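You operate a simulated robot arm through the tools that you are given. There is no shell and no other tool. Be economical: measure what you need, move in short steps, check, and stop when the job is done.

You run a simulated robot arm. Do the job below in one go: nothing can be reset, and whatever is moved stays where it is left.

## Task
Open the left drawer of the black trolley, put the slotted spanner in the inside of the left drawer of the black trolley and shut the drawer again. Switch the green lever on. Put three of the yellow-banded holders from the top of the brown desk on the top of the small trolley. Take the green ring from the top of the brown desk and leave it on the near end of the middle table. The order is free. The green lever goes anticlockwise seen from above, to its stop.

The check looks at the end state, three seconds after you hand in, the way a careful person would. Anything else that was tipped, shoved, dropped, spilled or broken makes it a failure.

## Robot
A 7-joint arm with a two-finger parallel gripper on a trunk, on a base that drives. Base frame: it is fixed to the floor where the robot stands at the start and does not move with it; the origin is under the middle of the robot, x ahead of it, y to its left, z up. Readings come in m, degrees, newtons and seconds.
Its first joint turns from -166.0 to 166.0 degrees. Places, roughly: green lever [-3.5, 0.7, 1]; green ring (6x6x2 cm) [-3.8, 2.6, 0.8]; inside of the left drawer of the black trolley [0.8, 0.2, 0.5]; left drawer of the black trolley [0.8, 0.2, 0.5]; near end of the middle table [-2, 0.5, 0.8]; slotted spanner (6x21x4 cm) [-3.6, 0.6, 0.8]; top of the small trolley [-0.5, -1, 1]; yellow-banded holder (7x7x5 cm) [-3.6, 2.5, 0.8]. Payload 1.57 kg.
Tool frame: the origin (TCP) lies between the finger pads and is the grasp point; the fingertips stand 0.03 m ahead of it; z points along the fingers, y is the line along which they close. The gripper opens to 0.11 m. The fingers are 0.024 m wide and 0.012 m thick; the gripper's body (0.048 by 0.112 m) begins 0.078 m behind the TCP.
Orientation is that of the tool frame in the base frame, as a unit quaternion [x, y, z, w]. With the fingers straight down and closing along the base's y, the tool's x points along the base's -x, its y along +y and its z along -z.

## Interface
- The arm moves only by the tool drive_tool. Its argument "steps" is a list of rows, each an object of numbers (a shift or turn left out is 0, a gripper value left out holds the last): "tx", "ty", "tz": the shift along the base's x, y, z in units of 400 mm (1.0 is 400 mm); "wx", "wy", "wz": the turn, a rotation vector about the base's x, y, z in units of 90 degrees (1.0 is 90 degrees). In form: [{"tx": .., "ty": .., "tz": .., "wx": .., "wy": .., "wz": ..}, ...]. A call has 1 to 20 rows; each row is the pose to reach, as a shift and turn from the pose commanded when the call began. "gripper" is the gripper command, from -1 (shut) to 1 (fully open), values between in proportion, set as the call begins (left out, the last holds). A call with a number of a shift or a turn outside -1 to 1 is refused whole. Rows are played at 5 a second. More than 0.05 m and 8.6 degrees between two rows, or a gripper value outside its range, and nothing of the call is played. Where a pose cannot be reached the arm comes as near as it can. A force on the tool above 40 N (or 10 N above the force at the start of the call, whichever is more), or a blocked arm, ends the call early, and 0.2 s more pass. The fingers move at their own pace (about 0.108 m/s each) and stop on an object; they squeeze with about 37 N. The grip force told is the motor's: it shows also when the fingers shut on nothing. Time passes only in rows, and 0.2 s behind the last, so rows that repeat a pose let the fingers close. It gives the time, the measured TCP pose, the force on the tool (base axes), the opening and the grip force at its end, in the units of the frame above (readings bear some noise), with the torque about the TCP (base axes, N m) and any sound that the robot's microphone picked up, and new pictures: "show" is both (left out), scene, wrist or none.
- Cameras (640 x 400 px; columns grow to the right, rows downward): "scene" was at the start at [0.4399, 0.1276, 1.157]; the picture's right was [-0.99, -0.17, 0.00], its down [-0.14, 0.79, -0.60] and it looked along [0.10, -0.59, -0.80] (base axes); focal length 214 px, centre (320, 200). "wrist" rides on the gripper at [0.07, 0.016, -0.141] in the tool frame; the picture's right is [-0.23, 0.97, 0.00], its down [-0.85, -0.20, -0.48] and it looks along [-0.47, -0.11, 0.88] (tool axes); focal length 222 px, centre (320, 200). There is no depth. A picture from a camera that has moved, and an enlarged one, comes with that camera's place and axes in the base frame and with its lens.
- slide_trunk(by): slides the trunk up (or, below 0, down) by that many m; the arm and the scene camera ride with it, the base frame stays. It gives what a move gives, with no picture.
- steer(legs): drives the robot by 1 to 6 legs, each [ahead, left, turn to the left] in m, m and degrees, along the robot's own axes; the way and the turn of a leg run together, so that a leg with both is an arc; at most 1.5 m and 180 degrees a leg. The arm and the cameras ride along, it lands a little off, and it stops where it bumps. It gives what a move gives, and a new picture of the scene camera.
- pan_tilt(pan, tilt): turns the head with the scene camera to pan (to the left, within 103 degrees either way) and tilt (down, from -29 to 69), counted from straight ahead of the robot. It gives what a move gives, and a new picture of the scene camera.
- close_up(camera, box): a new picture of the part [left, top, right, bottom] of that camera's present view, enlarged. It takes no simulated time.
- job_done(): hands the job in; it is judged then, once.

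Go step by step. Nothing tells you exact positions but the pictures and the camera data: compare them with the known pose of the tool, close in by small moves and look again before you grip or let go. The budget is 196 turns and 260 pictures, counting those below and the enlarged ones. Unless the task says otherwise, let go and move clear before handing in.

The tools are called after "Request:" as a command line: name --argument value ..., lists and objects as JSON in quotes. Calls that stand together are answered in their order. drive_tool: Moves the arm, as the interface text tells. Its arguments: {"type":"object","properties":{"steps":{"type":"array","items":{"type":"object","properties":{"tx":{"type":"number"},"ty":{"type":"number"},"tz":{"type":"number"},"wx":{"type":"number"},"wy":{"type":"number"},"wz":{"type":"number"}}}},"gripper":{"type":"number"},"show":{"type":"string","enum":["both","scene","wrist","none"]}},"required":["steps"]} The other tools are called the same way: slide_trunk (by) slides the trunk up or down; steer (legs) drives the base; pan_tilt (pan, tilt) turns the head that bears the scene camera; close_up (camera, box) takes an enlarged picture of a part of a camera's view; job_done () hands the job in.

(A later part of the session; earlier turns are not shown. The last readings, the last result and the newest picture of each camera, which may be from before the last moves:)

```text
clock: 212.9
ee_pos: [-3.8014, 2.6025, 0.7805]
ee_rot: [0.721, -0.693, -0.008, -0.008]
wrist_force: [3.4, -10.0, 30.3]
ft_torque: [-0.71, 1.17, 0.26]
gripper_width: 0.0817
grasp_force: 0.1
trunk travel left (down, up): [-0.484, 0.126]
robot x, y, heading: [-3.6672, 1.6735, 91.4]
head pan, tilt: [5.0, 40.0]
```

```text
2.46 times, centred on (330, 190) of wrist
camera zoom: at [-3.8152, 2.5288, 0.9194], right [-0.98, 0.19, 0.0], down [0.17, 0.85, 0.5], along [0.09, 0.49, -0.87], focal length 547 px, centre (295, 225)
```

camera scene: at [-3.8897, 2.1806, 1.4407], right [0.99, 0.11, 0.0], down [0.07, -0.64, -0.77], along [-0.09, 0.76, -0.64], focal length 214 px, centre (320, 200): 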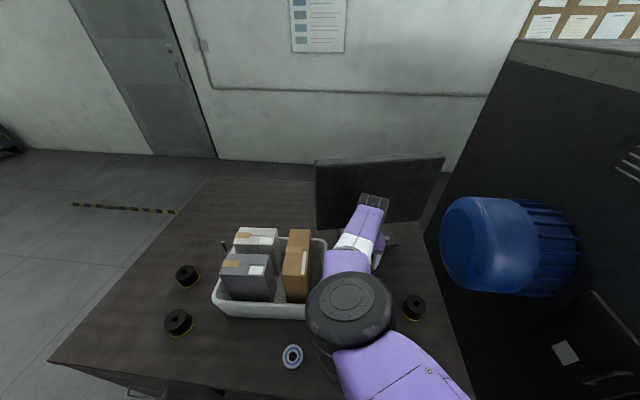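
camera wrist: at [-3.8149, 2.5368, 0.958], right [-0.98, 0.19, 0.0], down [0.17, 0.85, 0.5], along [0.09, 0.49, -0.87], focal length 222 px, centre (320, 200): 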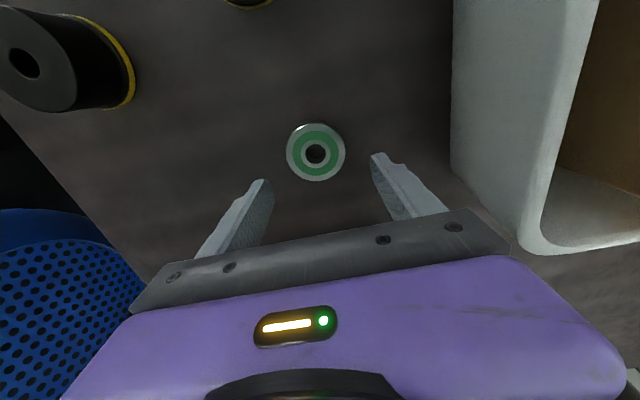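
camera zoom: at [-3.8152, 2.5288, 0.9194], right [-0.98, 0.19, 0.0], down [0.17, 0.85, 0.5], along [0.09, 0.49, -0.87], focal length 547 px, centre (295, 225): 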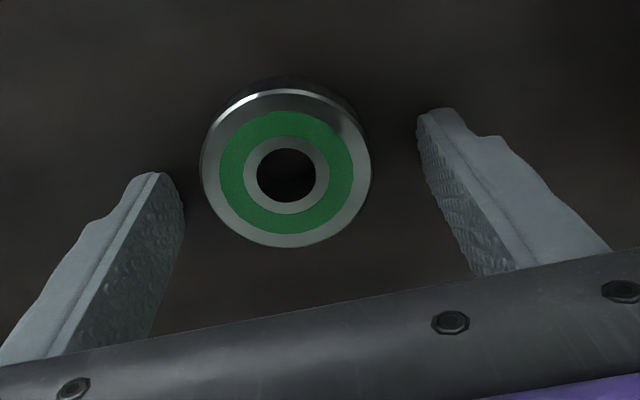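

The tips touch the desk (z ≈ 0.75); the ring is at y ≈ 2.596. I'll lift 4 mm, shift back 7 mm, and close.

Request:
drive_tool --steps '[{"tz": 0.018}, {"ty": -0.017, "tz": 0.018}]' --show "none"

Request:
drive_tool --steps '[{}, {}, {}, {}]' --gripper -1 --show "wrist"

```text
clock: 213.5
ee_pos: [-3.8003, 2.5949, 0.7838]
ee_rot: [0.72, -0.694, -0.006, -0.008]
wrist_force: [-0.1, -0.5, -0.3]
ft_torque: [-0.04, -0.01, -0.01]
gripper_width: 0.0827
grasp_force: 0.1
trunk travel left (down, up): [-0.484, 0.126]
robot x, y, heading: [-3.6706, 1.6768, 91.4]
head pan, tilt: [5.0, 40.0]
```

```text
clock: 214.5
ee_pos: [-3.8006, 2.5943, 0.7842]
ee_rot: [0.72, -0.694, -0.006, -0.008]
wrist_force: [-0.2, 0.2, 0.1]
ft_torque: [-0.01, 0.01, 0.0]
gripper_width: 0.0513
grasp_force: 36.7
trunk travel left (down, up): [-0.484, 0.126]
robot x, y, heading: [-3.673, 1.6749, 91.3]
head pan, tilt: [5.0, 40.0]
camera wrist: at [-3.8148, 2.5213, 0.9228], right [-0.98, 0.19, 0.0], down [0.17, 0.85, 0.5], along [0.09, 0.49, -0.87], focal length 222 px, centre (320, 200)
```

wrist: 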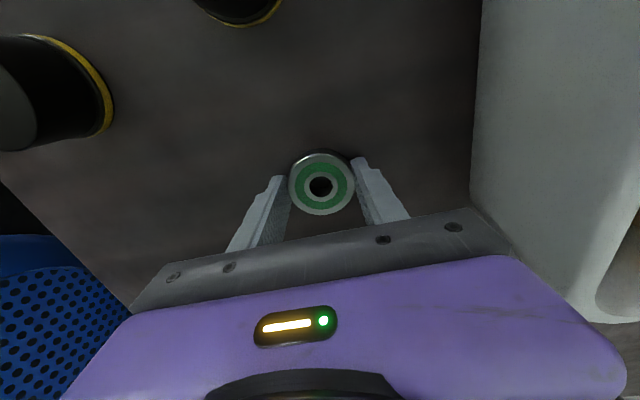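

Ring gripped (51 mm). I'll lift it out, draw the arm back, and raise the trunk.

Request:
drive_tool --steps '[{"tz": 0.08}, {"tz": 0.18}, {"tz": 0.28}, {"tz": 0.38}, {"tz": 0.48}, {"tz": 0.58}, {"tz": 0.68, "ty": -0.03}, {"tz": 0.72, "ty": -0.12}, {"tz": 0.76, "ty": -0.21}, {"tz": 0.8, "ty": -0.3}]' --show "none"

Request:
slide_trunk --by 0.125

Request:
steer --legs '[[-0.2, 0, 0], [0, 0, -91.3], [1.45, 0, 0]]'

```text
clock: 216.7
ee_pos: [-3.8006, 2.4742, 1.103]
ee_rot: [0.72, -0.694, -0.006, -0.007]
wrist_force: [0.1, 0.2, -3.0]
ft_torque: [-0.03, -0.03, -0.02]
gripper_width: 0.0516
grasp_force: 36.3
trunk travel left (down, up): [-0.484, 0.126]
robot x, y, heading: [-3.6695, 1.674, 91.1]
head pan, tilt: [5.0, 40.0]
```

```text
clock: 218.2
ee_pos: [-3.8016, 2.4737, 1.2281]
ee_rot: [0.72, -0.694, -0.006, -0.007]
wrist_force: [-0.6, 0.3, -1.6]
ft_torque: [0.01, -0.01, 0.03]
gripper_width: 0.0516
grasp_force: 36.8
trunk travel left (down, up): [-0.609, 0.001]
robot x, y, heading: [-3.6673, 1.676, 91.3]
head pan, tilt: [5.0, 40.0]
```

```text
clock: 230.5
ee_pos: [-1.4172, 1.5627, 1.2283]
ee_rot: [0.0, 1.0, 0.0, 0.009]
wrist_force: [-0.2, 0.1, -0.8]
ft_torque: [-0.01, 0.0, -0.02]
gripper_width: 0.0515
grasp_force: 36.8
trunk travel left (down, up): [-0.609, 0.001]
robot x, y, heading: [-2.2205, 1.4642, -0.6]
head pan, tilt: [5.0, 40.0]
camera scene: at [-1.706, 1.6623, 1.5656], right [0.07, -1.0, 0.0], down [-0.64, -0.05, -0.77], along [0.76, 0.06, -0.64], focal length 214 px, centre (320, 200)
```

scene: 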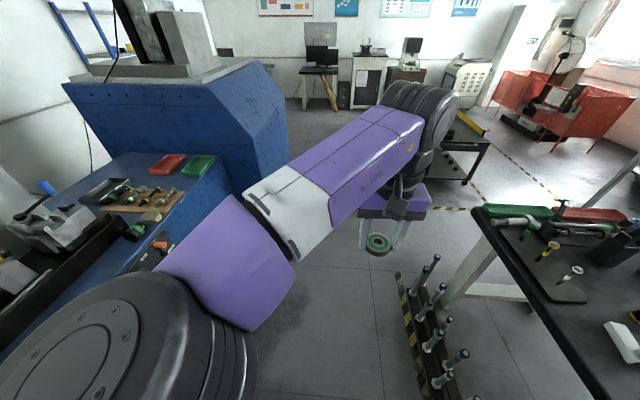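

Now I'll turn to face the middle table from the north.

Request:
steer --legs '[[0, 0, -89.4]]'

Request:
drive_tool --steps '[{}]' --show "wrist"

```text
clock: 234.7
ee_pos: [-2.1329, 0.6548, 1.2284]
ee_rot: [0.713, 0.701, -0.008, 0.006]
wrist_force: [0.1, 0.8, -1.8]
ft_torque: [0.04, 0.02, -0.01]
gripper_width: 0.0515
grasp_force: 37.6
trunk travel left (down, up): [-0.609, 0.001]
robot x, y, heading: [-2.2208, 1.4594, -91.5]
head pan, tilt: [5.0, 40.0]
camera scene: at [-2.0281, 0.9437, 1.5656], right [-1.0, -0.06, 0.0], down [-0.04, 0.64, -0.77], along [0.04, -0.76, -0.64], focal length 214 px, centre (320, 200)
```

scene: 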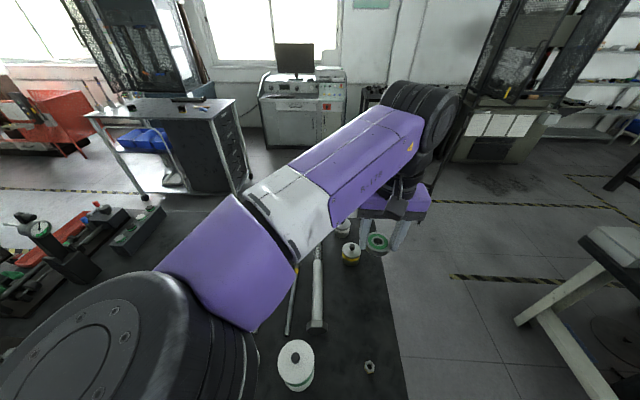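

```text
clock: 235.1
ee_pos: [-2.1312, 0.6566, 1.2282]
ee_rot: [0.712, 0.702, -0.007, 0.007]
wrist_force: [0.3, 0.9, -0.8]
ft_torque: [0.03, -0.01, 0.03]
gripper_width: 0.0516
grasp_force: 36.5
trunk travel left (down, up): [-0.609, 0.001]
robot x, y, heading: [-2.2188, 1.4623, -92.1]
head pan, tilt: [5.0, 40.0]
camera wrist: at [-2.115, 0.7275, 1.3673], right [0.97, -0.24, 0.0], down [-0.21, -0.84, 0.5], along [-0.12, -0.48, -0.87], focal length 222 px, centre (320, 200)
```

wrist: 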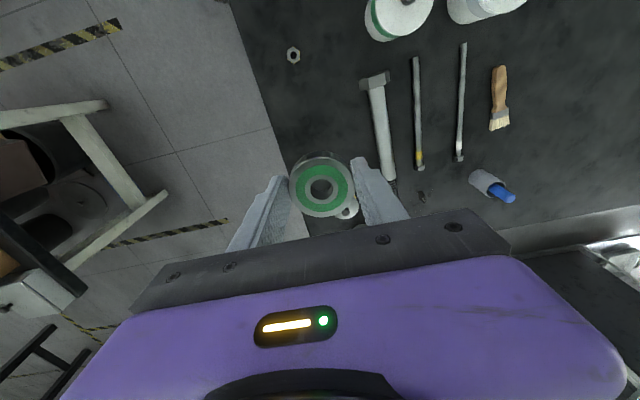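

The free patch around (-2.13, 0.60) is clear of the nut, cup and rods. I'll descend toward it.

Request:
drive_tool --steps '[{"ty": -0.03, "tz": -0.1}, {"ty": -0.06, "tz": -0.2}, {"ty": -0.09, "tz": -0.3}, {"ty": -0.12, "tz": -0.4}, {"ty": -0.13, "tz": -0.5}, {"ty": -0.13, "tz": -0.6}, {"ty": -0.13, "tz": -0.7}, {"ty": -0.13, "tz": -0.8}]'

```text
clock: 236.9
ee_pos: [-2.1314, 0.6037, 0.9076]
ee_rot: [0.713, 0.702, -0.006, 0.006]
wrist_force: [0.9, -0.1, -1.5]
ft_torque: [-0.01, -0.02, 0.0]
gripper_width: 0.0514
grasp_force: 36.7
trunk travel left (down, up): [-0.609, 0.001]
robot x, y, heading: [-2.2194, 1.4635, -91.7]
head pan, tilt: [5.0, 40.0]
camera scene: at [-2.0279, 0.9439, 1.5657], right [-1.0, -0.06, 0.0], down [-0.04, 0.64, -0.77], along [0.04, -0.76, -0.64], focal length 214 px, centre (320, 200)
camera wrist: at [-2.1145, 0.6747, 1.0466], right [0.97, -0.24, 0.0], down [-0.21, -0.84, 0.5], along [-0.12, -0.48, -0.87], focal length 222 px, centre (320, 200)
```

scene: 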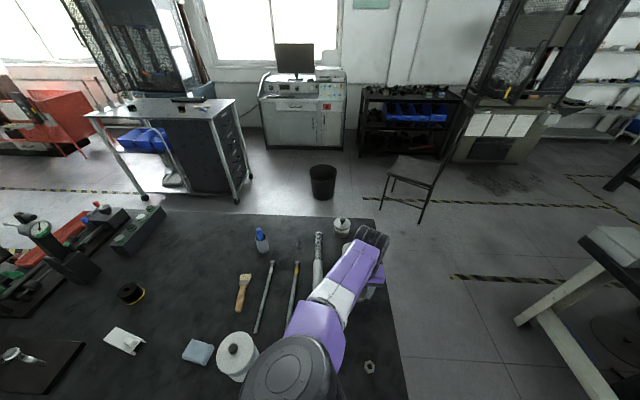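
wrist: 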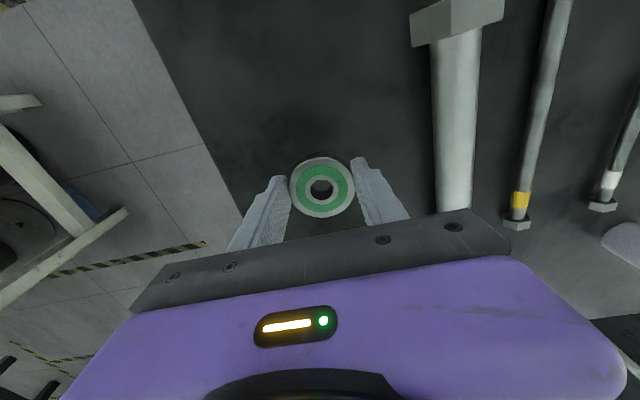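

Request:
drive_tool --steps '[{"tz": -0.08}, {"tz": -0.13}, {"tz": -0.15}, {"tz": -0.17}, {"tz": -0.18}]' --show "both"

```text
clock: 238.1
ee_pos: [-2.1326, 0.6028, 0.8344]
ee_rot: [0.713, 0.701, -0.007, 0.007]
wrist_force: [-0.3, 0.1, -1.5]
ft_torque: [0.01, -0.03, -0.02]
gripper_width: 0.0512
grasp_force: 36.9
trunk travel left (down, up): [-0.609, 0.001]
robot x, y, heading: [-2.2231, 1.4591, -91.7]
head pan, tilt: [5.0, 40.0]
camera scene: at [-2.0281, 0.9437, 1.5656], right [-1.0, -0.06, 0.0], down [-0.04, 0.64, -0.77], along [0.04, -0.76, -0.64], focal length 214 px, centre (320, 200)
camera wrist: at [-2.1155, 0.6757, 0.9742], right [0.97, -0.24, 0.0], down [-0.21, -0.84, 0.5], along [-0.12, -0.48, -0.87], focal length 222 px, centre (320, 200)
```

scene: 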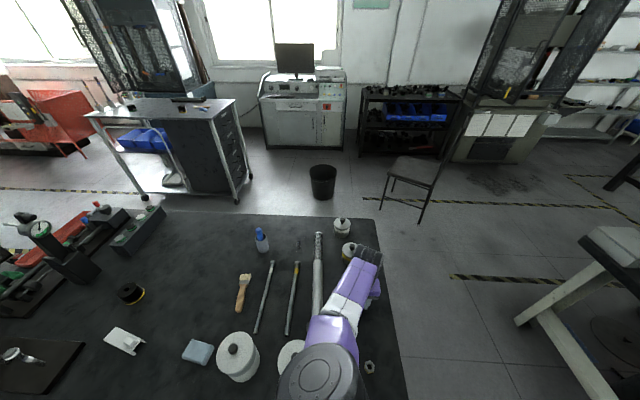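
wrist: 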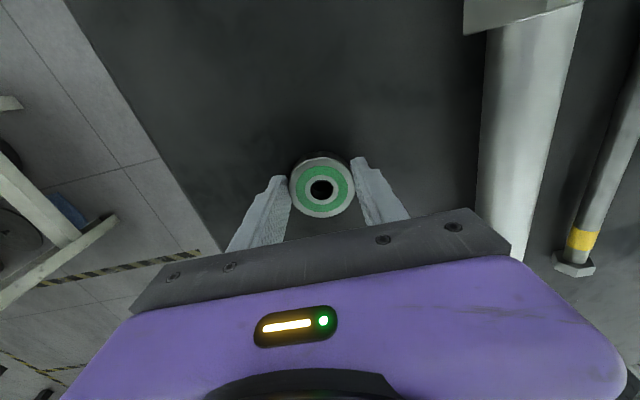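

Request:
drive_tool --steps '[{"tz": -0.012}, {"tz": -0.025}, {"tz": -0.037}, {"tz": -0.05}]' --show "wrist"

```text
clock: 238.8
ee_pos: [-2.1325, 0.6029, 0.8301]
ee_rot: [0.713, 0.701, -0.009, 0.007]
wrist_force: [-1.0, 4.9, 17.3]
ft_torque: [0.35, -0.49, 0.22]
gripper_width: 0.0516
grasp_force: 37.2
trunk travel left (down, up): [-0.609, 0.001]
robot x, y, heading: [-2.2196, 1.4629, -91.6]
head pan, tilt: [5.0, 40.0]
stopped in row 3: the force on the tool passed its limit at 45 N (the readings are from after the stop); the commanded pose is now the measured one
camera wrist: at [-2.1153, 0.6743, 0.9693], right [0.97, -0.24, 0.0], down [-0.21, -0.84, 0.5], along [-0.12, -0.48, -0.87], focal length 222 px, centre (320, 200)
```

wrist: 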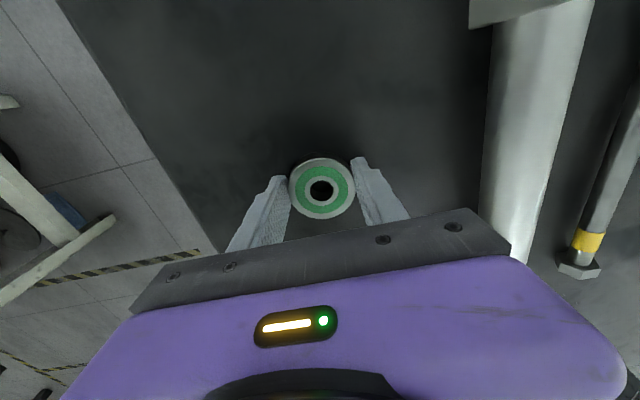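

Contact with the table. I'll open the fingers and rise clear.

Request:
drive_tool --steps '[{"tz": 0.004}, {"tz": 0.004}, {"tz": 0.004}]' --gripper 0.45 --show "none"

Request:
drive_tool --steps '[{"tz": 0.1}, {"tz": 0.2}, {"tz": 0.3}, {"tz": 0.4}, {"tz": 0.5}, {"tz": 0.6}, {"tz": 0.7}, {"tz": 0.8}, {"tz": 0.9}]'

```text
clock: 239.6
ee_pos: [-2.1305, 0.6026, 0.8298]
ee_rot: [0.712, 0.702, -0.008, 0.008]
wrist_force: [0.4, -1.6, -0.3]
ft_torque: [0.05, 0.05, 0.0]
gripper_width: 0.0793
grasp_force: 0.0
trunk travel left (down, up): [-0.609, 0.001]
robot x, y, heading: [-2.2176, 1.4613, -91.7]
head pan, tilt: [5.0, 40.0]
```

```text
clock: 241.6
ee_pos: [-2.1337, 0.6037, 1.1902]
ee_rot: [0.712, 0.702, -0.008, 0.006]
wrist_force: [0.5, 0.2, 0.5]
ft_torque: [0.01, -0.03, 0.04]
gripper_width: 0.0798
grasp_force: 0.0
trunk travel left (down, up): [-0.609, 0.001]
robot x, y, heading: [-2.2179, 1.4609, -91.7]
head pan, tilt: [5.0, 40.0]
camera scene: at [-2.0281, 0.9437, 1.5654], right [-1.0, -0.06, 0.0], down [-0.04, 0.64, -0.77], along [0.04, -0.76, -0.64], focal length 214 px, centre (320, 200)
camera wrist: at [-2.1155, 0.6759, 1.3294], right [0.97, -0.24, 0.0], down [-0.21, -0.84, 0.5], along [-0.12, -0.48, -0.87], focal length 222 px, centre (320, 200)
```

scene: 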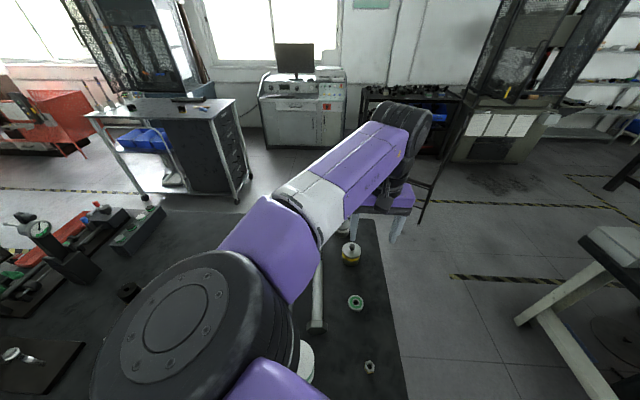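
wrist: 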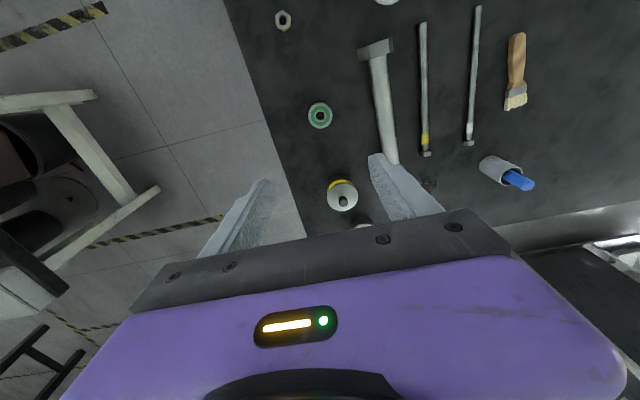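

The ring rests well on the near end of the middle table. Now back to the desk for the first holder.

Request:
steer --legs '[[0, 0, -88], [1.4, 0, 0], [0, 0, -90], [0.2, 0, 0]]'

Request:
drive_tool --steps '[{}]' --gripper 0.8 --show "wrist"

```text
clock: 257.4
ee_pos: [-3.7617, 2.4977, 1.1888]
ee_rot: [0.714, -0.7, -0.007, -0.009]
wrist_force: [-0.1, -0.7, -0.5]
ft_torque: [0.01, 0.01, 0.0]
gripper_width: 0.0797
grasp_force: 0.0
trunk travel left (down, up): [-0.609, 0.001]
robot x, y, heading: [-3.6448, 1.6428, 90.2]
head pan, tilt: [5.0, 40.0]
camera scene: at [-3.8542, 2.1555, 1.5657], right [1.0, 0.09, 0.0], down [0.06, -0.64, -0.77], along [-0.07, 0.76, -0.64], focal length 214 px, centre (320, 200)
```

scene: 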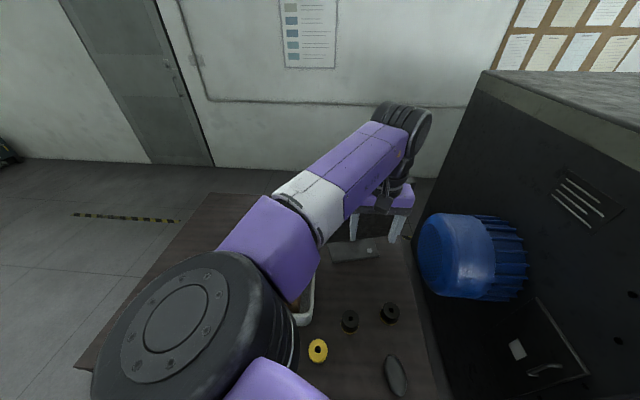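

```text
clock: 257.8
ee_pos: [-3.7616, 2.497, 1.1909]
ee_rot: [0.713, -0.701, -0.008, -0.009]
wrist_force: [-0.2, 0.2, 0.4]
ft_torque: [-0.05, 0.04, -0.04]
gripper_width: 0.0991
grasp_force: 0.0
trunk travel left (down, up): [-0.609, 0.001]
robot x, y, heading: [-3.6461, 1.6456, 90.2]
head pan, tilt: [5.0, 40.0]
camera wrist: at [-3.7774, 2.4248, 1.3291], right [-0.98, 0.21, 0.0], down [0.18, 0.85, 0.5], along [0.1, 0.49, -0.87], focal length 222 px, centre (320, 200)
```

wrist: 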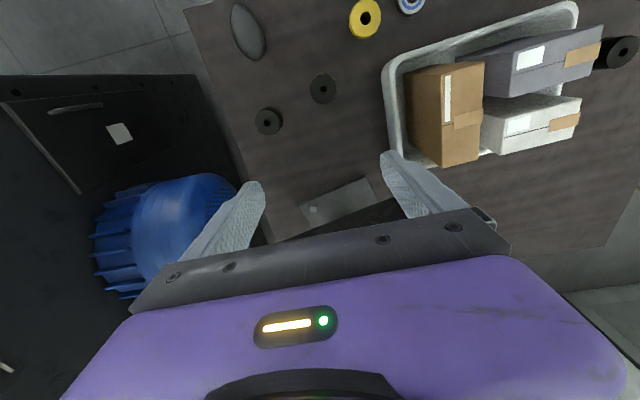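

Holder B is at (-3.644, 2.497). I'll move over it and down.

Request:
drive_tool --steps '[{"tx": 0.1, "tz": -0.04}, {"tx": 0.2, "tz": -0.1}, {"tx": 0.294, "tz": -0.17}, {"tx": 0.294, "tz": -0.28}, {"tx": 0.294, "tz": -0.39}, {"tx": 0.294, "tz": -0.5}, {"tx": 0.294, "tz": -0.6}, {"tx": 0.294, "tz": -0.7}]'

```text
clock: 259.6
ee_pos: [-3.6443, 2.4976, 0.9096]
ee_rot: [0.714, -0.7, -0.007, -0.009]
wrist_force: [0.6, 0.1, -0.2]
ft_torque: [0.02, -0.02, 0.03]
gripper_width: 0.099
grasp_force: 0.0
trunk travel left (down, up): [-0.609, 0.001]
robot x, y, heading: [-3.6432, 1.6497, 90.3]
head pan, tilt: [5.0, 40.0]
camera scene: at [-3.8543, 2.1557, 1.5657], right [1.0, 0.09, 0.0], down [0.06, -0.64, -0.77], along [-0.07, 0.76, -0.64], focal length 214 px, centre (320, 200)
camera wrist: at [-3.6601, 2.4234, 1.0493], right [-0.98, 0.21, 0.0], down [0.18, 0.85, 0.5], along [0.1, 0.49, -0.87], focal length 222 px, centre (320, 200)
```

scene: 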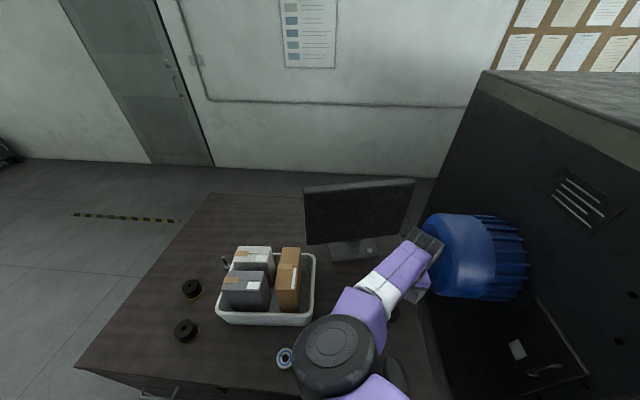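
wrist: 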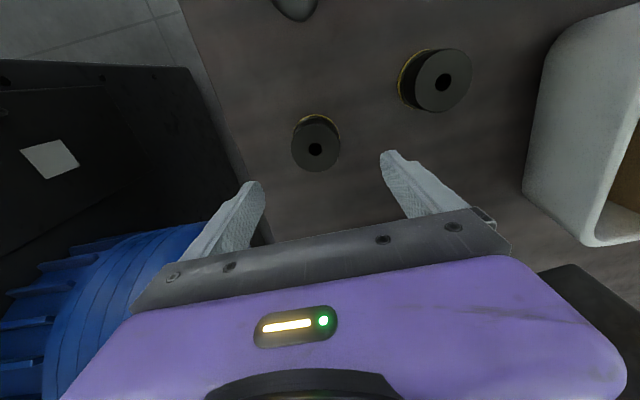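

Centred over B. I'll descend and close.

Request:
drive_tool --steps '[{"tx": 0.006, "tz": -0.1}, {"tx": 0.006, "tz": -0.2}, {"tx": 0.006, "tz": -0.26}, {"tx": 0.006, "tz": -0.304}]' --show "wrist"

Request:
drive_tool --steps '[{}, {}, {}, {}]' --gripper -1 --show "none"

```text
clock: 260.6
ee_pos: [-3.6414, 2.4997, 0.7876]
ee_rot: [0.714, -0.7, -0.008, -0.008]
wrist_force: [-0.3, -0.5, 0.2]
ft_torque: [0.03, -0.02, -0.01]
gripper_width: 0.0988
grasp_force: 0.1
trunk travel left (down, up): [-0.609, 0.001]
robot x, y, heading: [-3.6448, 1.645, 90.2]
head pan, tilt: [5.0, 40.0]
camera wrist: at [-3.6566, 2.4256, 0.9269], right [-0.98, 0.21, 0.0], down [0.18, 0.85, 0.5], along [0.1, 0.49, -0.87], focal length 222 px, centre (320, 200)
```

wrist: 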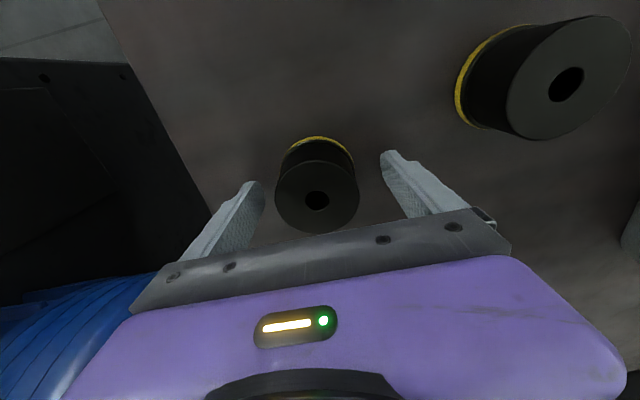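

```text
clock: 261.6
ee_pos: [-3.6417, 2.4985, 0.7883]
ee_rot: [0.714, -0.7, -0.007, -0.008]
wrist_force: [1.2, -0.1, -0.4]
ft_torque: [0.07, -0.25, -0.03]
gripper_width: 0.0599
grasp_force: 36.5
trunk travel left (down, up): [-0.609, 0.001]
robot x, y, heading: [-3.6458, 1.642, 90.2]
head pan, tilt: [5.0, 40.0]
```

Gripped at 60 mm. Lift and go round the north side to the small trolley.

Request:
drive_tool --steps '[{"tz": 0.1}, {"tz": 0.2}, {"tz": 0.3}, {"tz": 0.4}, {"tz": 0.5}, {"tz": 0.6}, {"tz": 0.7}, {"tz": 0.8}, {"tz": 0.9, "ty": -0.06}, {"tz": 0.97, "ty": -0.15}]' --show "wrist"

Request:
steer --legs '[[-0.12, 0, 0], [0, 0, -90], [1.4, 0.05, 0], [1.4, 0, 0], [0.7, 0, 0]]'

```text
clock: 263.8
ee_pos: [-3.6423, 2.4409, 1.1761]
ee_rot: [0.712, -0.702, -0.007, -0.008]
wrist_force: [0.8, 1.1, -8.4]
ft_torque: [-0.03, 0.01, 0.01]
gripper_width: 0.0601
grasp_force: 37.7
trunk travel left (down, up): [-0.609, 0.001]
robot x, y, heading: [-3.6448, 1.6445, 90.2]
head pan, tilt: [5.0, 40.0]
camera wrist: at [-3.6576, 2.3671, 1.3149], right [-0.98, 0.21, 0.0], down [0.18, 0.85, 0.5], along [0.1, 0.49, -0.87], focal length 222 px, centre (320, 200)
```

wrist: 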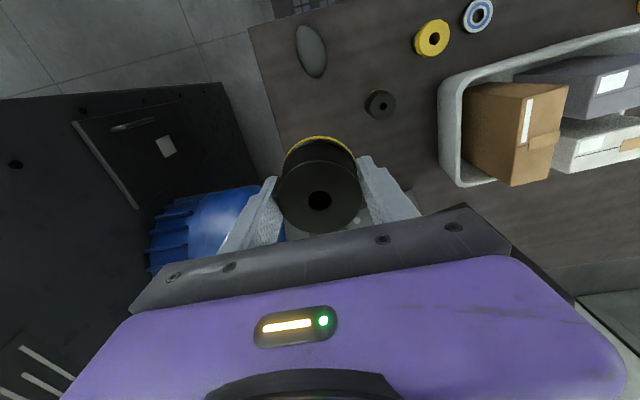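

```text
clock: 285.7
ee_pos: [0.6786, 1.5026, 1.1757]
ee_rot: [-0.009, 1.0, -0.001, 0.01]
wrist_force: [0.0, 0.0, -8.3]
ft_torque: [0.03, 0.0, 0.02]
gripper_width: 0.0604
grasp_force: 37.0
trunk travel left (down, up): [-0.609, 0.001]
robot x, y, heading: [-0.1183, 1.509, -0.1]
head pan, tilt: [5.0, 40.0]
camera scene: at [0.3941, 1.7166, 1.5655], right [0.09, -1.0, 0.0], down [-0.64, -0.06, -0.77], along [0.76, 0.07, -0.64], focal length 214 px, centre (320, 200)
```

scene: 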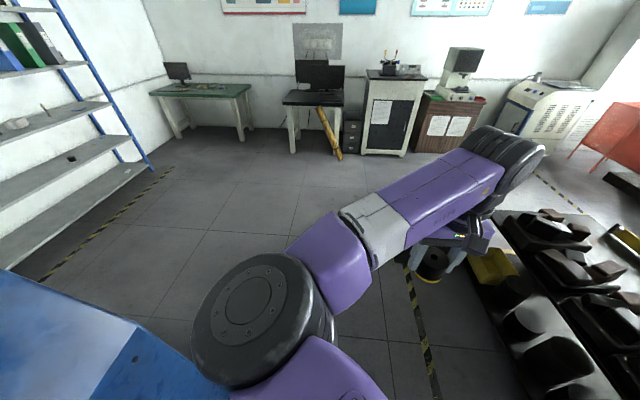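

I'll turn south between the tables and approach the small trolley, stopping short to look.

Request:
steer --legs '[[0, 0, -90], [1.15, -0.18, 0]]'

Request:
pan_tilt --pan -10 --tilt 40

```text
clock: 295.4
ee_pos: [-0.2973, -0.4302, 1.1752]
ee_rot: [0.702, 0.712, -0.008, 0.007]
wrist_force: [0.3, 0.6, -8.0]
ft_torque: [0.02, -0.02, 0.01]
gripper_width: 0.0602
grasp_force: 37.2
trunk travel left (down, up): [-0.609, 0.001]
robot x, y, heading: [-0.2919, 0.3631, -90.1]
head pan, tilt: [5.0, 40.0]
camera scene: at [-0.0838, -0.1457, 1.5655], right [-1.0, -0.09, 0.0], down [-0.06, 0.64, -0.77], along [0.07, -0.76, -0.64], focal length 214 px, centre (320, 200)
```

scene: 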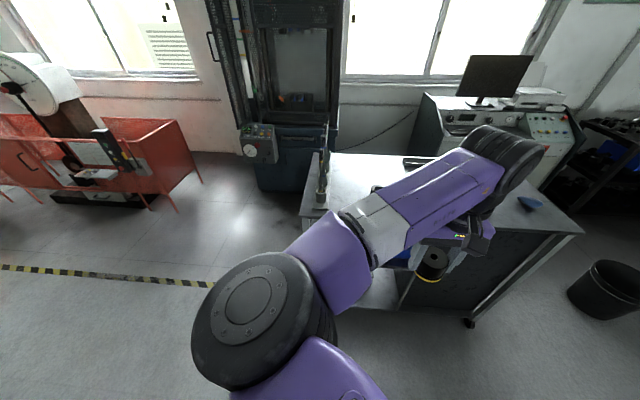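

```text
clock: 296.1
ee_pos: [-0.2979, -0.4293, 1.1745]
ee_rot: [0.702, 0.712, -0.008, 0.007]
wrist_force: [0.5, -0.3, -7.4]
ft_torque: [0.0, 0.01, -0.01]
gripper_width: 0.0601
grasp_force: 37.3
trunk travel left (down, up): [-0.609, 0.001]
robot x, y, heading: [-0.294, 0.3631, -89.8]
head pan, tilt: [-10.0, 40.0]
camera scene: at [-0.1059, -0.1449, 1.5655], right [-0.99, 0.17, 0.0], down [0.11, 0.63, -0.77], along [-0.13, -0.75, -0.64], focal length 214 px, centre (320, 200)
```

scene: 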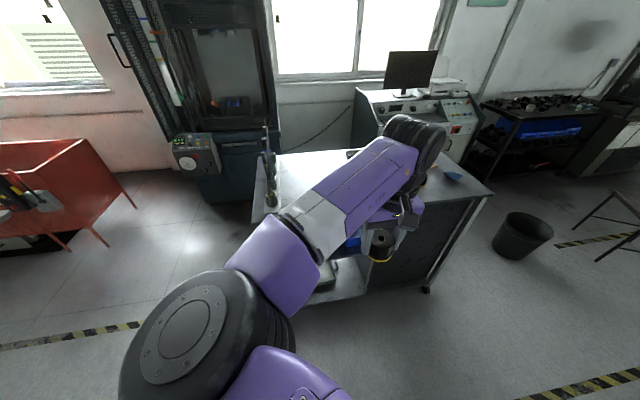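

The trolley top is visible; spindles are at its far east end. I'll move forward so the wrist camera sees the free area.

Request:
steer --legs '[[0.42, -0.08, 0]]'

Request:
drive_tool --steps '[{}]' --show "wrist"

```text
clock: 298.7
ee_pos: [-0.3768, -0.8432, 1.1752]
ee_rot: [0.702, 0.712, -0.008, 0.007]
wrist_force: [-0.6, 0.0, -8.4]
ft_torque: [0.03, -0.06, -0.02]
gripper_width: 0.0602
grasp_force: 36.6
trunk travel left (down, up): [-0.609, 0.001]
robot x, y, heading: [-0.3731, -0.046, -89.7]
head pan, tilt: [-10.0, 40.0]
camera scene: at [-0.1849, -0.5571, 1.5656], right [-0.99, 0.17, 0.0], down [0.11, 0.63, -0.77], along [-0.13, -0.75, -0.64], focal length 214 px, centre (320, 200)
```

scene: 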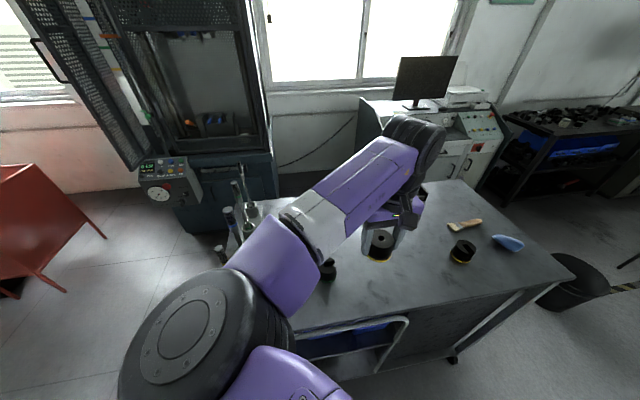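

```text
clock: 299.1
ee_pos: [-0.3755, -0.8428, 1.1751]
ee_rot: [0.702, 0.713, -0.008, 0.007]
wrist_force: [0.6, 0.0, -7.5]
ft_torque: [-0.02, -0.01, 0.01]
gripper_width: 0.0603
grasp_force: 37.1
trunk travel left (down, up): [-0.609, 0.001]
robot x, y, heading: [-0.3696, -0.0443, -89.9]
head pan, tilt: [-10.0, 40.0]
camera wrist: at [-0.3608, -0.7704, 1.3143], right [0.98, -0.21, 0.0], down [-0.19, -0.85, 0.5], along [-0.1, -0.49, -0.87], focal length 222 px, centre (320, 200)
```

wrist: 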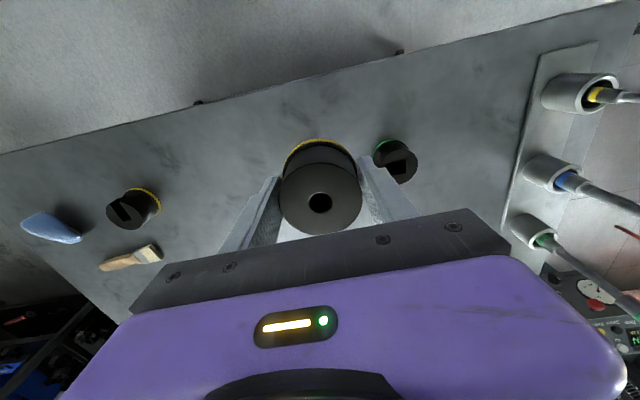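

Free area between the two slotted holders at (-0.27,-0.91) and (-0.70,-0.90). I'll put the first at about (-0.40, -0.86), descending until contact.

Request:
drive_tool --steps '[{"tx": -0.03, "ty": -0.02, "tz": -0.06}, {"tx": -0.0625, "ty": -0.043, "tz": -0.14}, {"tx": -0.0625, "ty": -0.043, "tz": -0.22}, {"tx": -0.0625, "ty": -0.043, "tz": -0.3}]'

```text
clock: 300.1
ee_pos: [-0.3998, -0.8618, 1.0539]
ee_rot: [0.701, 0.713, -0.008, 0.007]
wrist_force: [0.1, -0.1, -7.6]
ft_torque: [0.0, -0.02, 0.02]
gripper_width: 0.0599
grasp_force: 37.0
trunk travel left (down, up): [-0.609, 0.001]
robot x, y, heading: [-0.3718, -0.0455, -89.9]
head pan, tilt: [-10.0, 40.0]
camera scene: at [-0.1849, -0.5572, 1.5655], right [-0.99, 0.17, 0.0], down [0.11, 0.63, -0.77], along [-0.13, -0.75, -0.64], focal length 214 px, centre (320, 200)
camera wrist: at [-0.3859, -0.7887, 1.1929], right [0.98, -0.21, 0.0], down [-0.19, -0.85, 0.5], along [-0.1, -0.49, -0.87], focal length 222 px, centre (320, 200)
```

scene: 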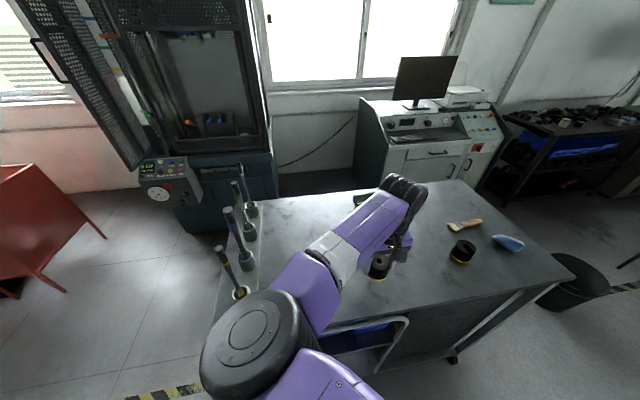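
wrist: 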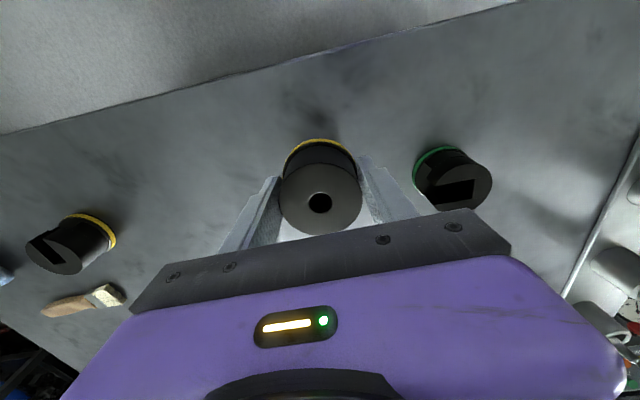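

Request:
drive_tool --steps '[{"tz": -0.025}, {"tz": -0.05}, {"tz": -0.07}, {"tz": -0.085}, {"tz": -0.1}, {"tz": -0.112}]' --show "wrist"

```text
clock: 301.5
ee_pos: [-0.4003, -0.8596, 1.0115]
ee_rot: [0.701, 0.713, -0.008, 0.007]
wrist_force: [-0.6, 0.4, -8.3]
ft_torque: [-0.01, -0.03, -0.02]
gripper_width: 0.0603
grasp_force: 36.9
trunk travel left (down, up): [-0.609, 0.001]
robot x, y, heading: [-0.3692, -0.048, -89.9]
head pan, tilt: [-10.0, 40.0]
camera wrist: at [-0.3858, -0.7876, 1.1499], right [0.98, -0.21, 0.0], down [-0.19, -0.85, 0.5], along [-0.1, -0.49, -0.87], focal length 222 px, centre (320, 200)
```

wrist: 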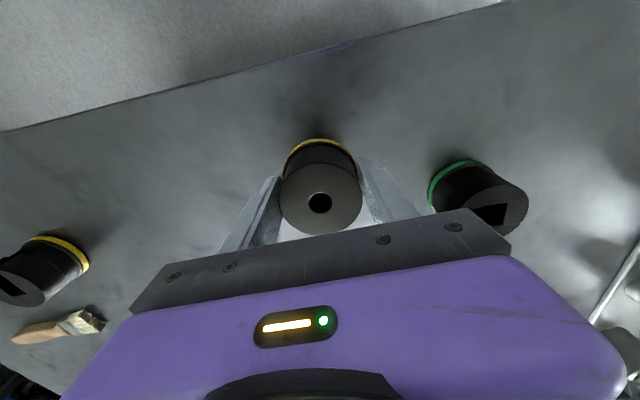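

Request:
drive_tool --steps '[{"tz": -0.012}, {"tz": -0.024}, {"tz": -0.036}, {"tz": -0.048}, {"tz": -0.06}, {"tz": -0.072}, {"tz": -0.084}]' --show "wrist"

```text
clock: 303.1
ee_pos: [-0.4003, -0.8604, 0.9797]
ee_rot: [0.702, 0.712, -0.01, 0.008]
wrist_force: [-1.7, -1.4, 38.3]
ft_torque: [0.44, -0.3, 0.09]
gripper_width: 0.0601
grasp_force: 36.6
trunk travel left (down, up): [-0.609, 0.001]
robot x, y, heading: [-0.3741, -0.047, -90.1]
head pan, tilt: [-10.0, 40.0]
camera wrist: at [-0.3857, -0.7876, 1.1191], right [0.98, -0.21, 0.0], down [-0.18, -0.84, 0.5], along [-0.1, -0.49, -0.86], focal length 222 px, centre (320, 200)
```

wrist: 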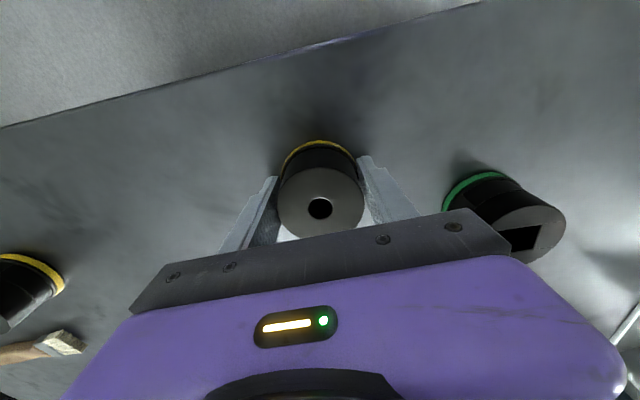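

Contact: trolley top is at z ≈ 0.943. Ease off, release, and rise.

Request:
drive_tool --steps '[{"tz": 0.008}, {"tz": 0.008}, {"tz": 0.008}]' --gripper 0.45 --show "none"

Request:
drive_tool --steps '[{"tz": 0.08}, {"tz": 0.16}, {"tz": 0.24}, {"tz": 0.32}, {"tz": 0.4}, {"tz": 0.5}]'

```text
clock: 303.9
ee_pos: [-0.4001, -0.8584, 0.9801]
ee_rot: [0.702, 0.712, -0.007, 0.006]
wrist_force: [-7.6, -1.5, 15.0]
ft_torque: [0.14, -0.35, -0.01]
gripper_width: 0.0724
grasp_force: 0.0
trunk travel left (down, up): [-0.609, 0.001]
robot x, y, heading: [-0.3722, -0.0443, -89.6]
head pan, tilt: [-10.0, 40.0]
```

```text
clock: 305.3
ee_pos: [-0.402, -0.8602, 1.1794]
ee_rot: [0.701, 0.713, -0.007, 0.007]
wrist_force: [-0.2, 0.7, -0.4]
ft_torque: [0.03, 0.01, -0.02]
gripper_width: 0.0797
grasp_force: 0.2
trunk travel left (down, up): [-0.609, 0.001]
robot x, y, heading: [-0.3711, -0.0471, -89.8]
head pan, tilt: [-10.0, 40.0]
camera scene: at [-0.1849, -0.5572, 1.5655], right [-0.99, 0.17, 0.0], down [0.11, 0.63, -0.77], along [-0.13, -0.75, -0.64], focal length 214 px, centre (320, 200)
camera wrist: at [-0.3869, -0.7885, 1.3189], right [0.98, -0.21, 0.0], down [-0.19, -0.85, 0.5], along [-0.1, -0.49, -0.87], focal length 222 px, centre (320, 200)
```

scene: 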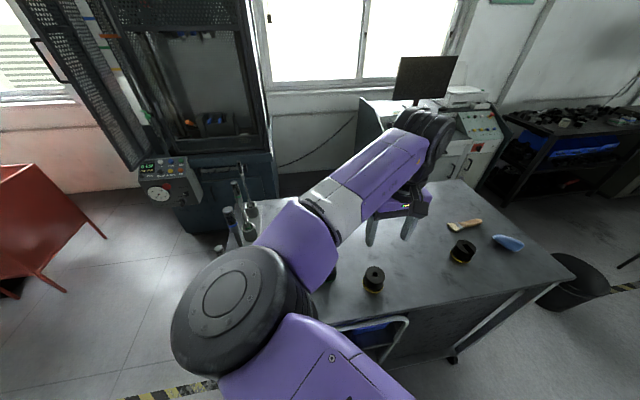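
wrist: 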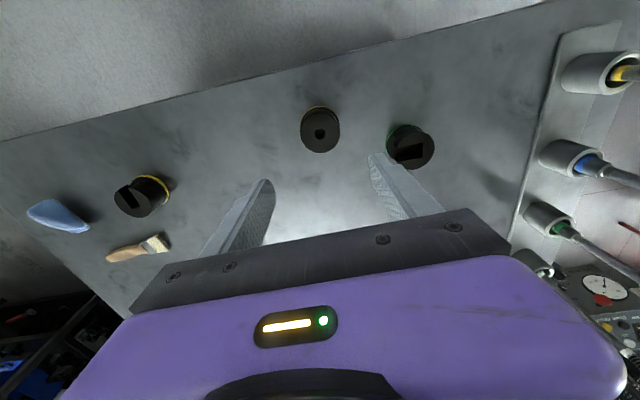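

First holder stands on the trolley. Back to the desk for holder A.

Request:
steer --legs '[[-1.4, 0.15, 0], [-0.15, 0, 0], [0, 0, -90], [1.5, 0, 0], [1.5, 0, 0], [0.42, 0, 0]]'

Request:
steer --legs '[[0, 0, -90], [0.13, 0, 0]]'

Request:
drive_tool --steps '[{}]' --gripper 0.8 --show "wrist"

```text
clock: 333.6
ee_pos: [-4.4956, 1.6352, 1.1788]
ee_rot: [1.0, -0.01, -0.01, -0.001]
wrist_force: [0.4, -0.5, -0.1]
ft_torque: [-0.02, -0.02, 0.0]
gripper_width: 0.0797
grasp_force: 0.1
trunk travel left (down, up): [-0.609, 0.001]
robot x, y, heading: [-3.6794, 1.5774, 178.1]
head pan, tilt: [-10.0, 40.0]
camera scene: at [-4.1998, 1.4083, 1.5657], right [0.21, 0.98, 0.0], down [0.63, -0.13, -0.77], along [-0.75, 0.16, -0.64], focal length 214 px, centre (320, 200)
```

scene: 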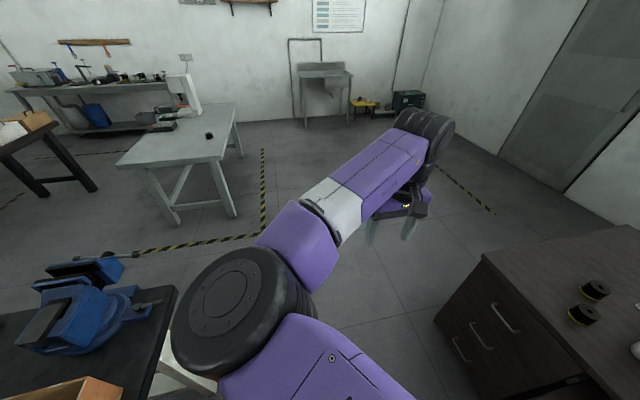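

```text
clock: 338.7
ee_pos: [-3.6189, 2.5188, 1.1793]
ee_rot: [-0.7, 0.714, 0.006, 0.008]
wrist_force: [0.4, -0.8, -0.4]
ft_torque: [0.06, 0.05, 0.01]
gripper_width: 0.0798
grasp_force: 0.0
trunk travel left (down, up): [-0.609, 0.001]
robot x, y, heading: [-3.6781, 1.7031, 88.1]
head pan, tilt: [-10.0, 40.0]
camera scene: at [-3.8467, 2.2225, 1.5657], right [0.98, -0.21, 0.0], down [-0.13, -0.63, -0.77], along [0.16, 0.75, -0.64], focal length 214 px, centre (320, 200)
```

scene: 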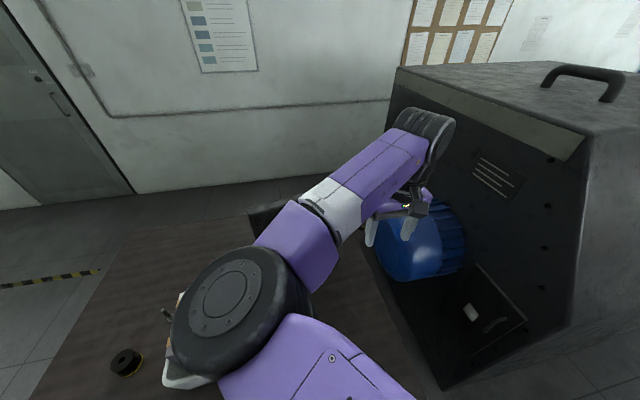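

```text
clock: 339.1
ee_pos: [-3.6207, 2.5185, 1.1801]
ee_rot: [-0.7, 0.714, 0.007, 0.008]
wrist_force: [-0.5, -0.1, 0.1]
ft_torque: [0.01, 0.0, -0.03]
gripper_width: 0.0992
grasp_force: 0.0
trunk travel left (down, up): [-0.609, 0.001]
robot x, y, heading: [-3.6843, 1.7069, 87.9]
head pan, tilt: [-10.0, 40.0]
camera wrist: at [-3.6379, 2.4453, 1.3186], right [-0.97, 0.25, 0.0], down [0.22, 0.84, 0.5], along [0.12, 0.48, -0.87], focal length 222 px, centre (320, 200)
```

wrist: 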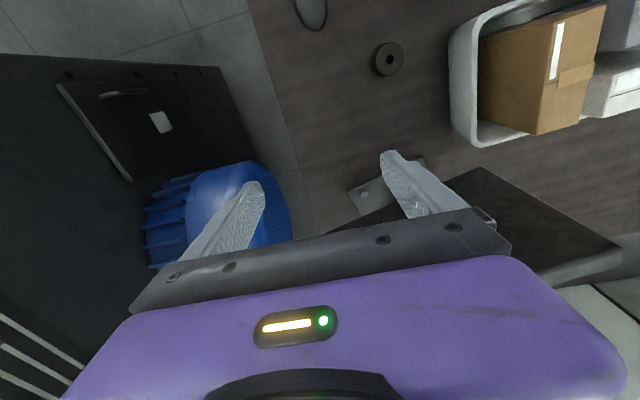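

Holder A confirmed at (-3.777, 2.457). Moving over and down.

Request:
drive_tool --steps '[{"tx": -0.1, "ty": -0.04}, {"tx": -0.2, "ty": -0.08}, {"tx": -0.3, "ty": -0.12}, {"tx": -0.392, "ty": -0.154}, {"tx": -0.392, "ty": -0.154, "tz": -0.11}, {"tx": -0.392, "ty": -0.154, "tz": -0.22}, {"tx": -0.392, "ty": -0.154, "tz": -0.33}, {"tx": -0.392, "ty": -0.154, "tz": -0.44}, {"tx": -0.392, "ty": -0.154, "tz": -0.55}, {"tx": -0.392, "ty": -0.154, "tz": -0.66}]' --show "wrist"

```text
clock: 341.3
ee_pos: [-3.7758, 2.4563, 0.9158]
ee_rot: [-0.701, 0.714, 0.007, 0.009]
wrist_force: [-0.3, 0.2, 0.1]
ft_torque: [0.02, -0.02, 0.0]
gripper_width: 0.099
grasp_force: 0.0
trunk travel left (down, up): [-0.609, 0.001]
robot x, y, heading: [-3.6769, 1.7048, 88.1]
head pan, tilt: [-10.0, 40.0]
camera wrist: at [-3.7941, 2.3836, 1.0554], right [-0.97, 0.25, 0.0], down [0.22, 0.84, 0.5], along [0.12, 0.48, -0.87], focal length 222 px, centre (320, 200)
```

wrist: 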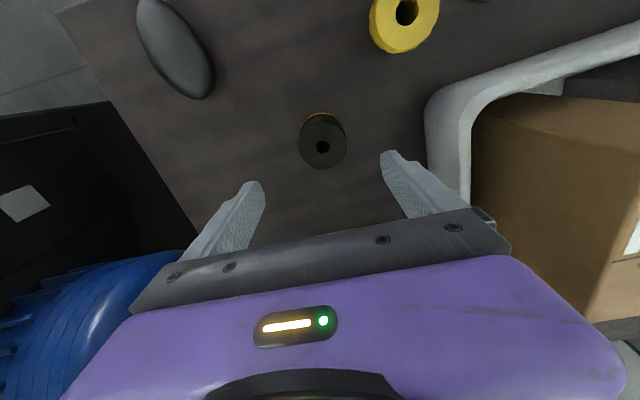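

Request:
drive_tool --steps '[{"tx": -0.01, "tz": -0.1}, {"tx": -0.01, "tz": -0.2}, {"tx": -0.01, "tz": -0.27}, {"tx": -0.01, "tz": -0.32}]' --show "wrist"

Request:
drive_tool --steps '[{}, {}, {}, {}]' --gripper -1 --show "none"

```text
clock: 342.3
ee_pos: [-3.78, 2.4561, 0.7875]
ee_rot: [-0.7, 0.714, 0.008, 0.008]
wrist_force: [0.1, 1.0, -0.7]
ft_torque: [-0.01, 0.0, 0.02]
gripper_width: 0.0991
grasp_force: 0.1
trunk travel left (down, up): [-0.609, 0.001]
robot x, y, heading: [-3.6797, 1.7081, 88.2]
head pan, tilt: [-10.0, 40.0]
camera wrist: at [-3.7986, 2.3837, 0.9267], right [-0.97, 0.25, 0.0], down [0.22, 0.84, 0.5], along [0.12, 0.48, -0.87], focal length 222 px, centre (320, 200)
```

wrist: 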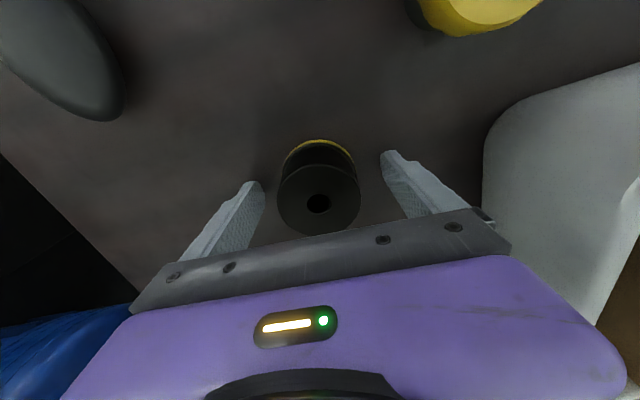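

```text
clock: 343.3
ee_pos: [-3.7796, 2.4578, 0.7873]
ee_rot: [-0.701, 0.713, 0.006, 0.008]
wrist_force: [1.2, 0.8, 0.0]
ft_torque: [0.08, -0.11, -0.06]
gripper_width: 0.0605
grasp_force: 37.2
trunk travel left (down, up): [-0.609, 0.001]
robot x, y, heading: [-3.6809, 1.7074, 88.0]
head pan, tilt: [-10.0, 40.0]
```

Gripped. Lift and carry to the trolley.

Request:
drive_tool --steps '[{"tz": 0.1}, {"tz": 0.2}, {"tz": 0.3}, {"tz": 0.4}, {"tz": 0.5}, {"tz": 0.6, "tx": 0.03}, {"tz": 0.7, "tx": 0.08}, {"tz": 0.8, "tx": 0.14}, {"tz": 0.9, "tx": 0.2}, {"tz": 0.97, "tx": 0.28}]' --show "none"

Request:
steer --legs '[[-0.18, 0, 0], [0, 0, -88], [1.4, 0, 0], [1.4, 0, 0], [0.6, 0, 0]]'

Request:
steer --legs '[[0, 0, -90], [1.4, -0.12, 0]]'

```text
clock: 345.5
ee_pos: [-3.6713, 2.4558, 1.1743]
ee_rot: [-0.7, 0.714, 0.006, 0.009]
wrist_force: [0.4, 0.2, -7.4]
ft_torque: [-0.01, -0.03, 0.01]
gripper_width: 0.0604
grasp_force: 36.4
trunk travel left (down, up): [-0.609, 0.001]
robot x, y, heading: [-3.6772, 1.7071, 88.3]
head pan, tilt: [-10.0, 40.0]
```

```text
clock: 367.0
ee_pos: [0.4712, 1.5276, 1.1737]
ee_rot: [-0.002, 1.0, -0.001, 0.01]
wrist_force: [-0.4, -0.2, -7.8]
ft_torque: [-0.01, 0.03, -0.02]
gripper_width: 0.06
grasp_force: 37.0
trunk travel left (down, up): [-0.609, 0.001]
robot x, y, heading: [-0.2785, 1.518, -0.8]
head pan, tilt: [-10.0, 40.0]
camera scene: at [0.2337, 1.699, 1.5655], right [-0.18, -0.98, 0.0], down [-0.63, 0.12, -0.77], along [0.75, -0.14, -0.64], focal length 214 px, centre (320, 200)
```

scene: 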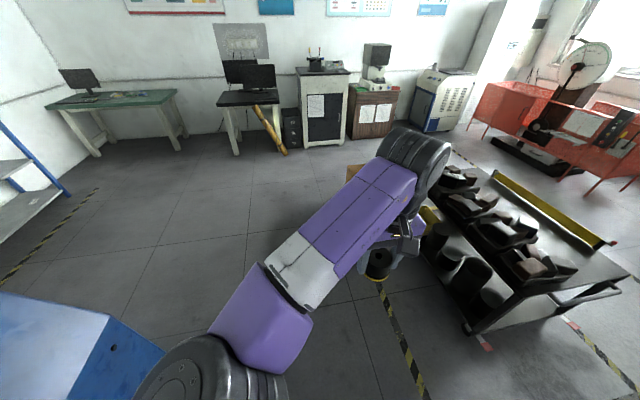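

```text
clock: 377.8
ee_pos: [-0.4532, -0.6153, 1.1743]
ee_rot: [0.717, 0.697, -0.008, 0.007]
wrist_force: [-0.1, -0.4, -7.5]
ft_torque: [0.04, 0.03, -0.01]
gripper_width: 0.0602
grasp_force: 37.0
trunk travel left (down, up): [-0.609, 0.001]
robot x, y, heading: [-0.4359, 0.1369, -92.3]
head pan, tilt: [-10.0, 40.0]
camera scene: at [-0.2753, -0.3811, 1.5655], right [-0.98, 0.21, 0.0], down [0.14, 0.63, -0.77], along [-0.16, -0.75, -0.64], focal length 214 px, centre (320, 200)
```

scene: 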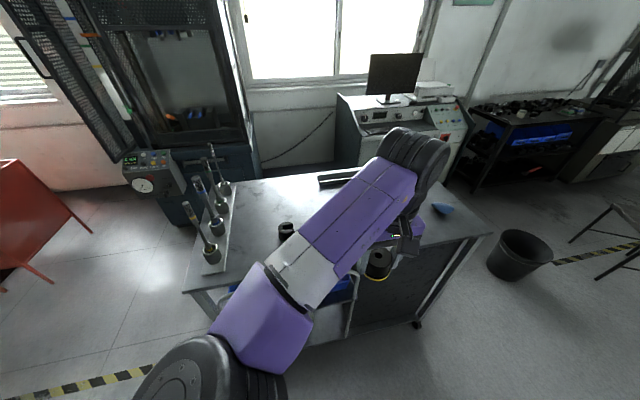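

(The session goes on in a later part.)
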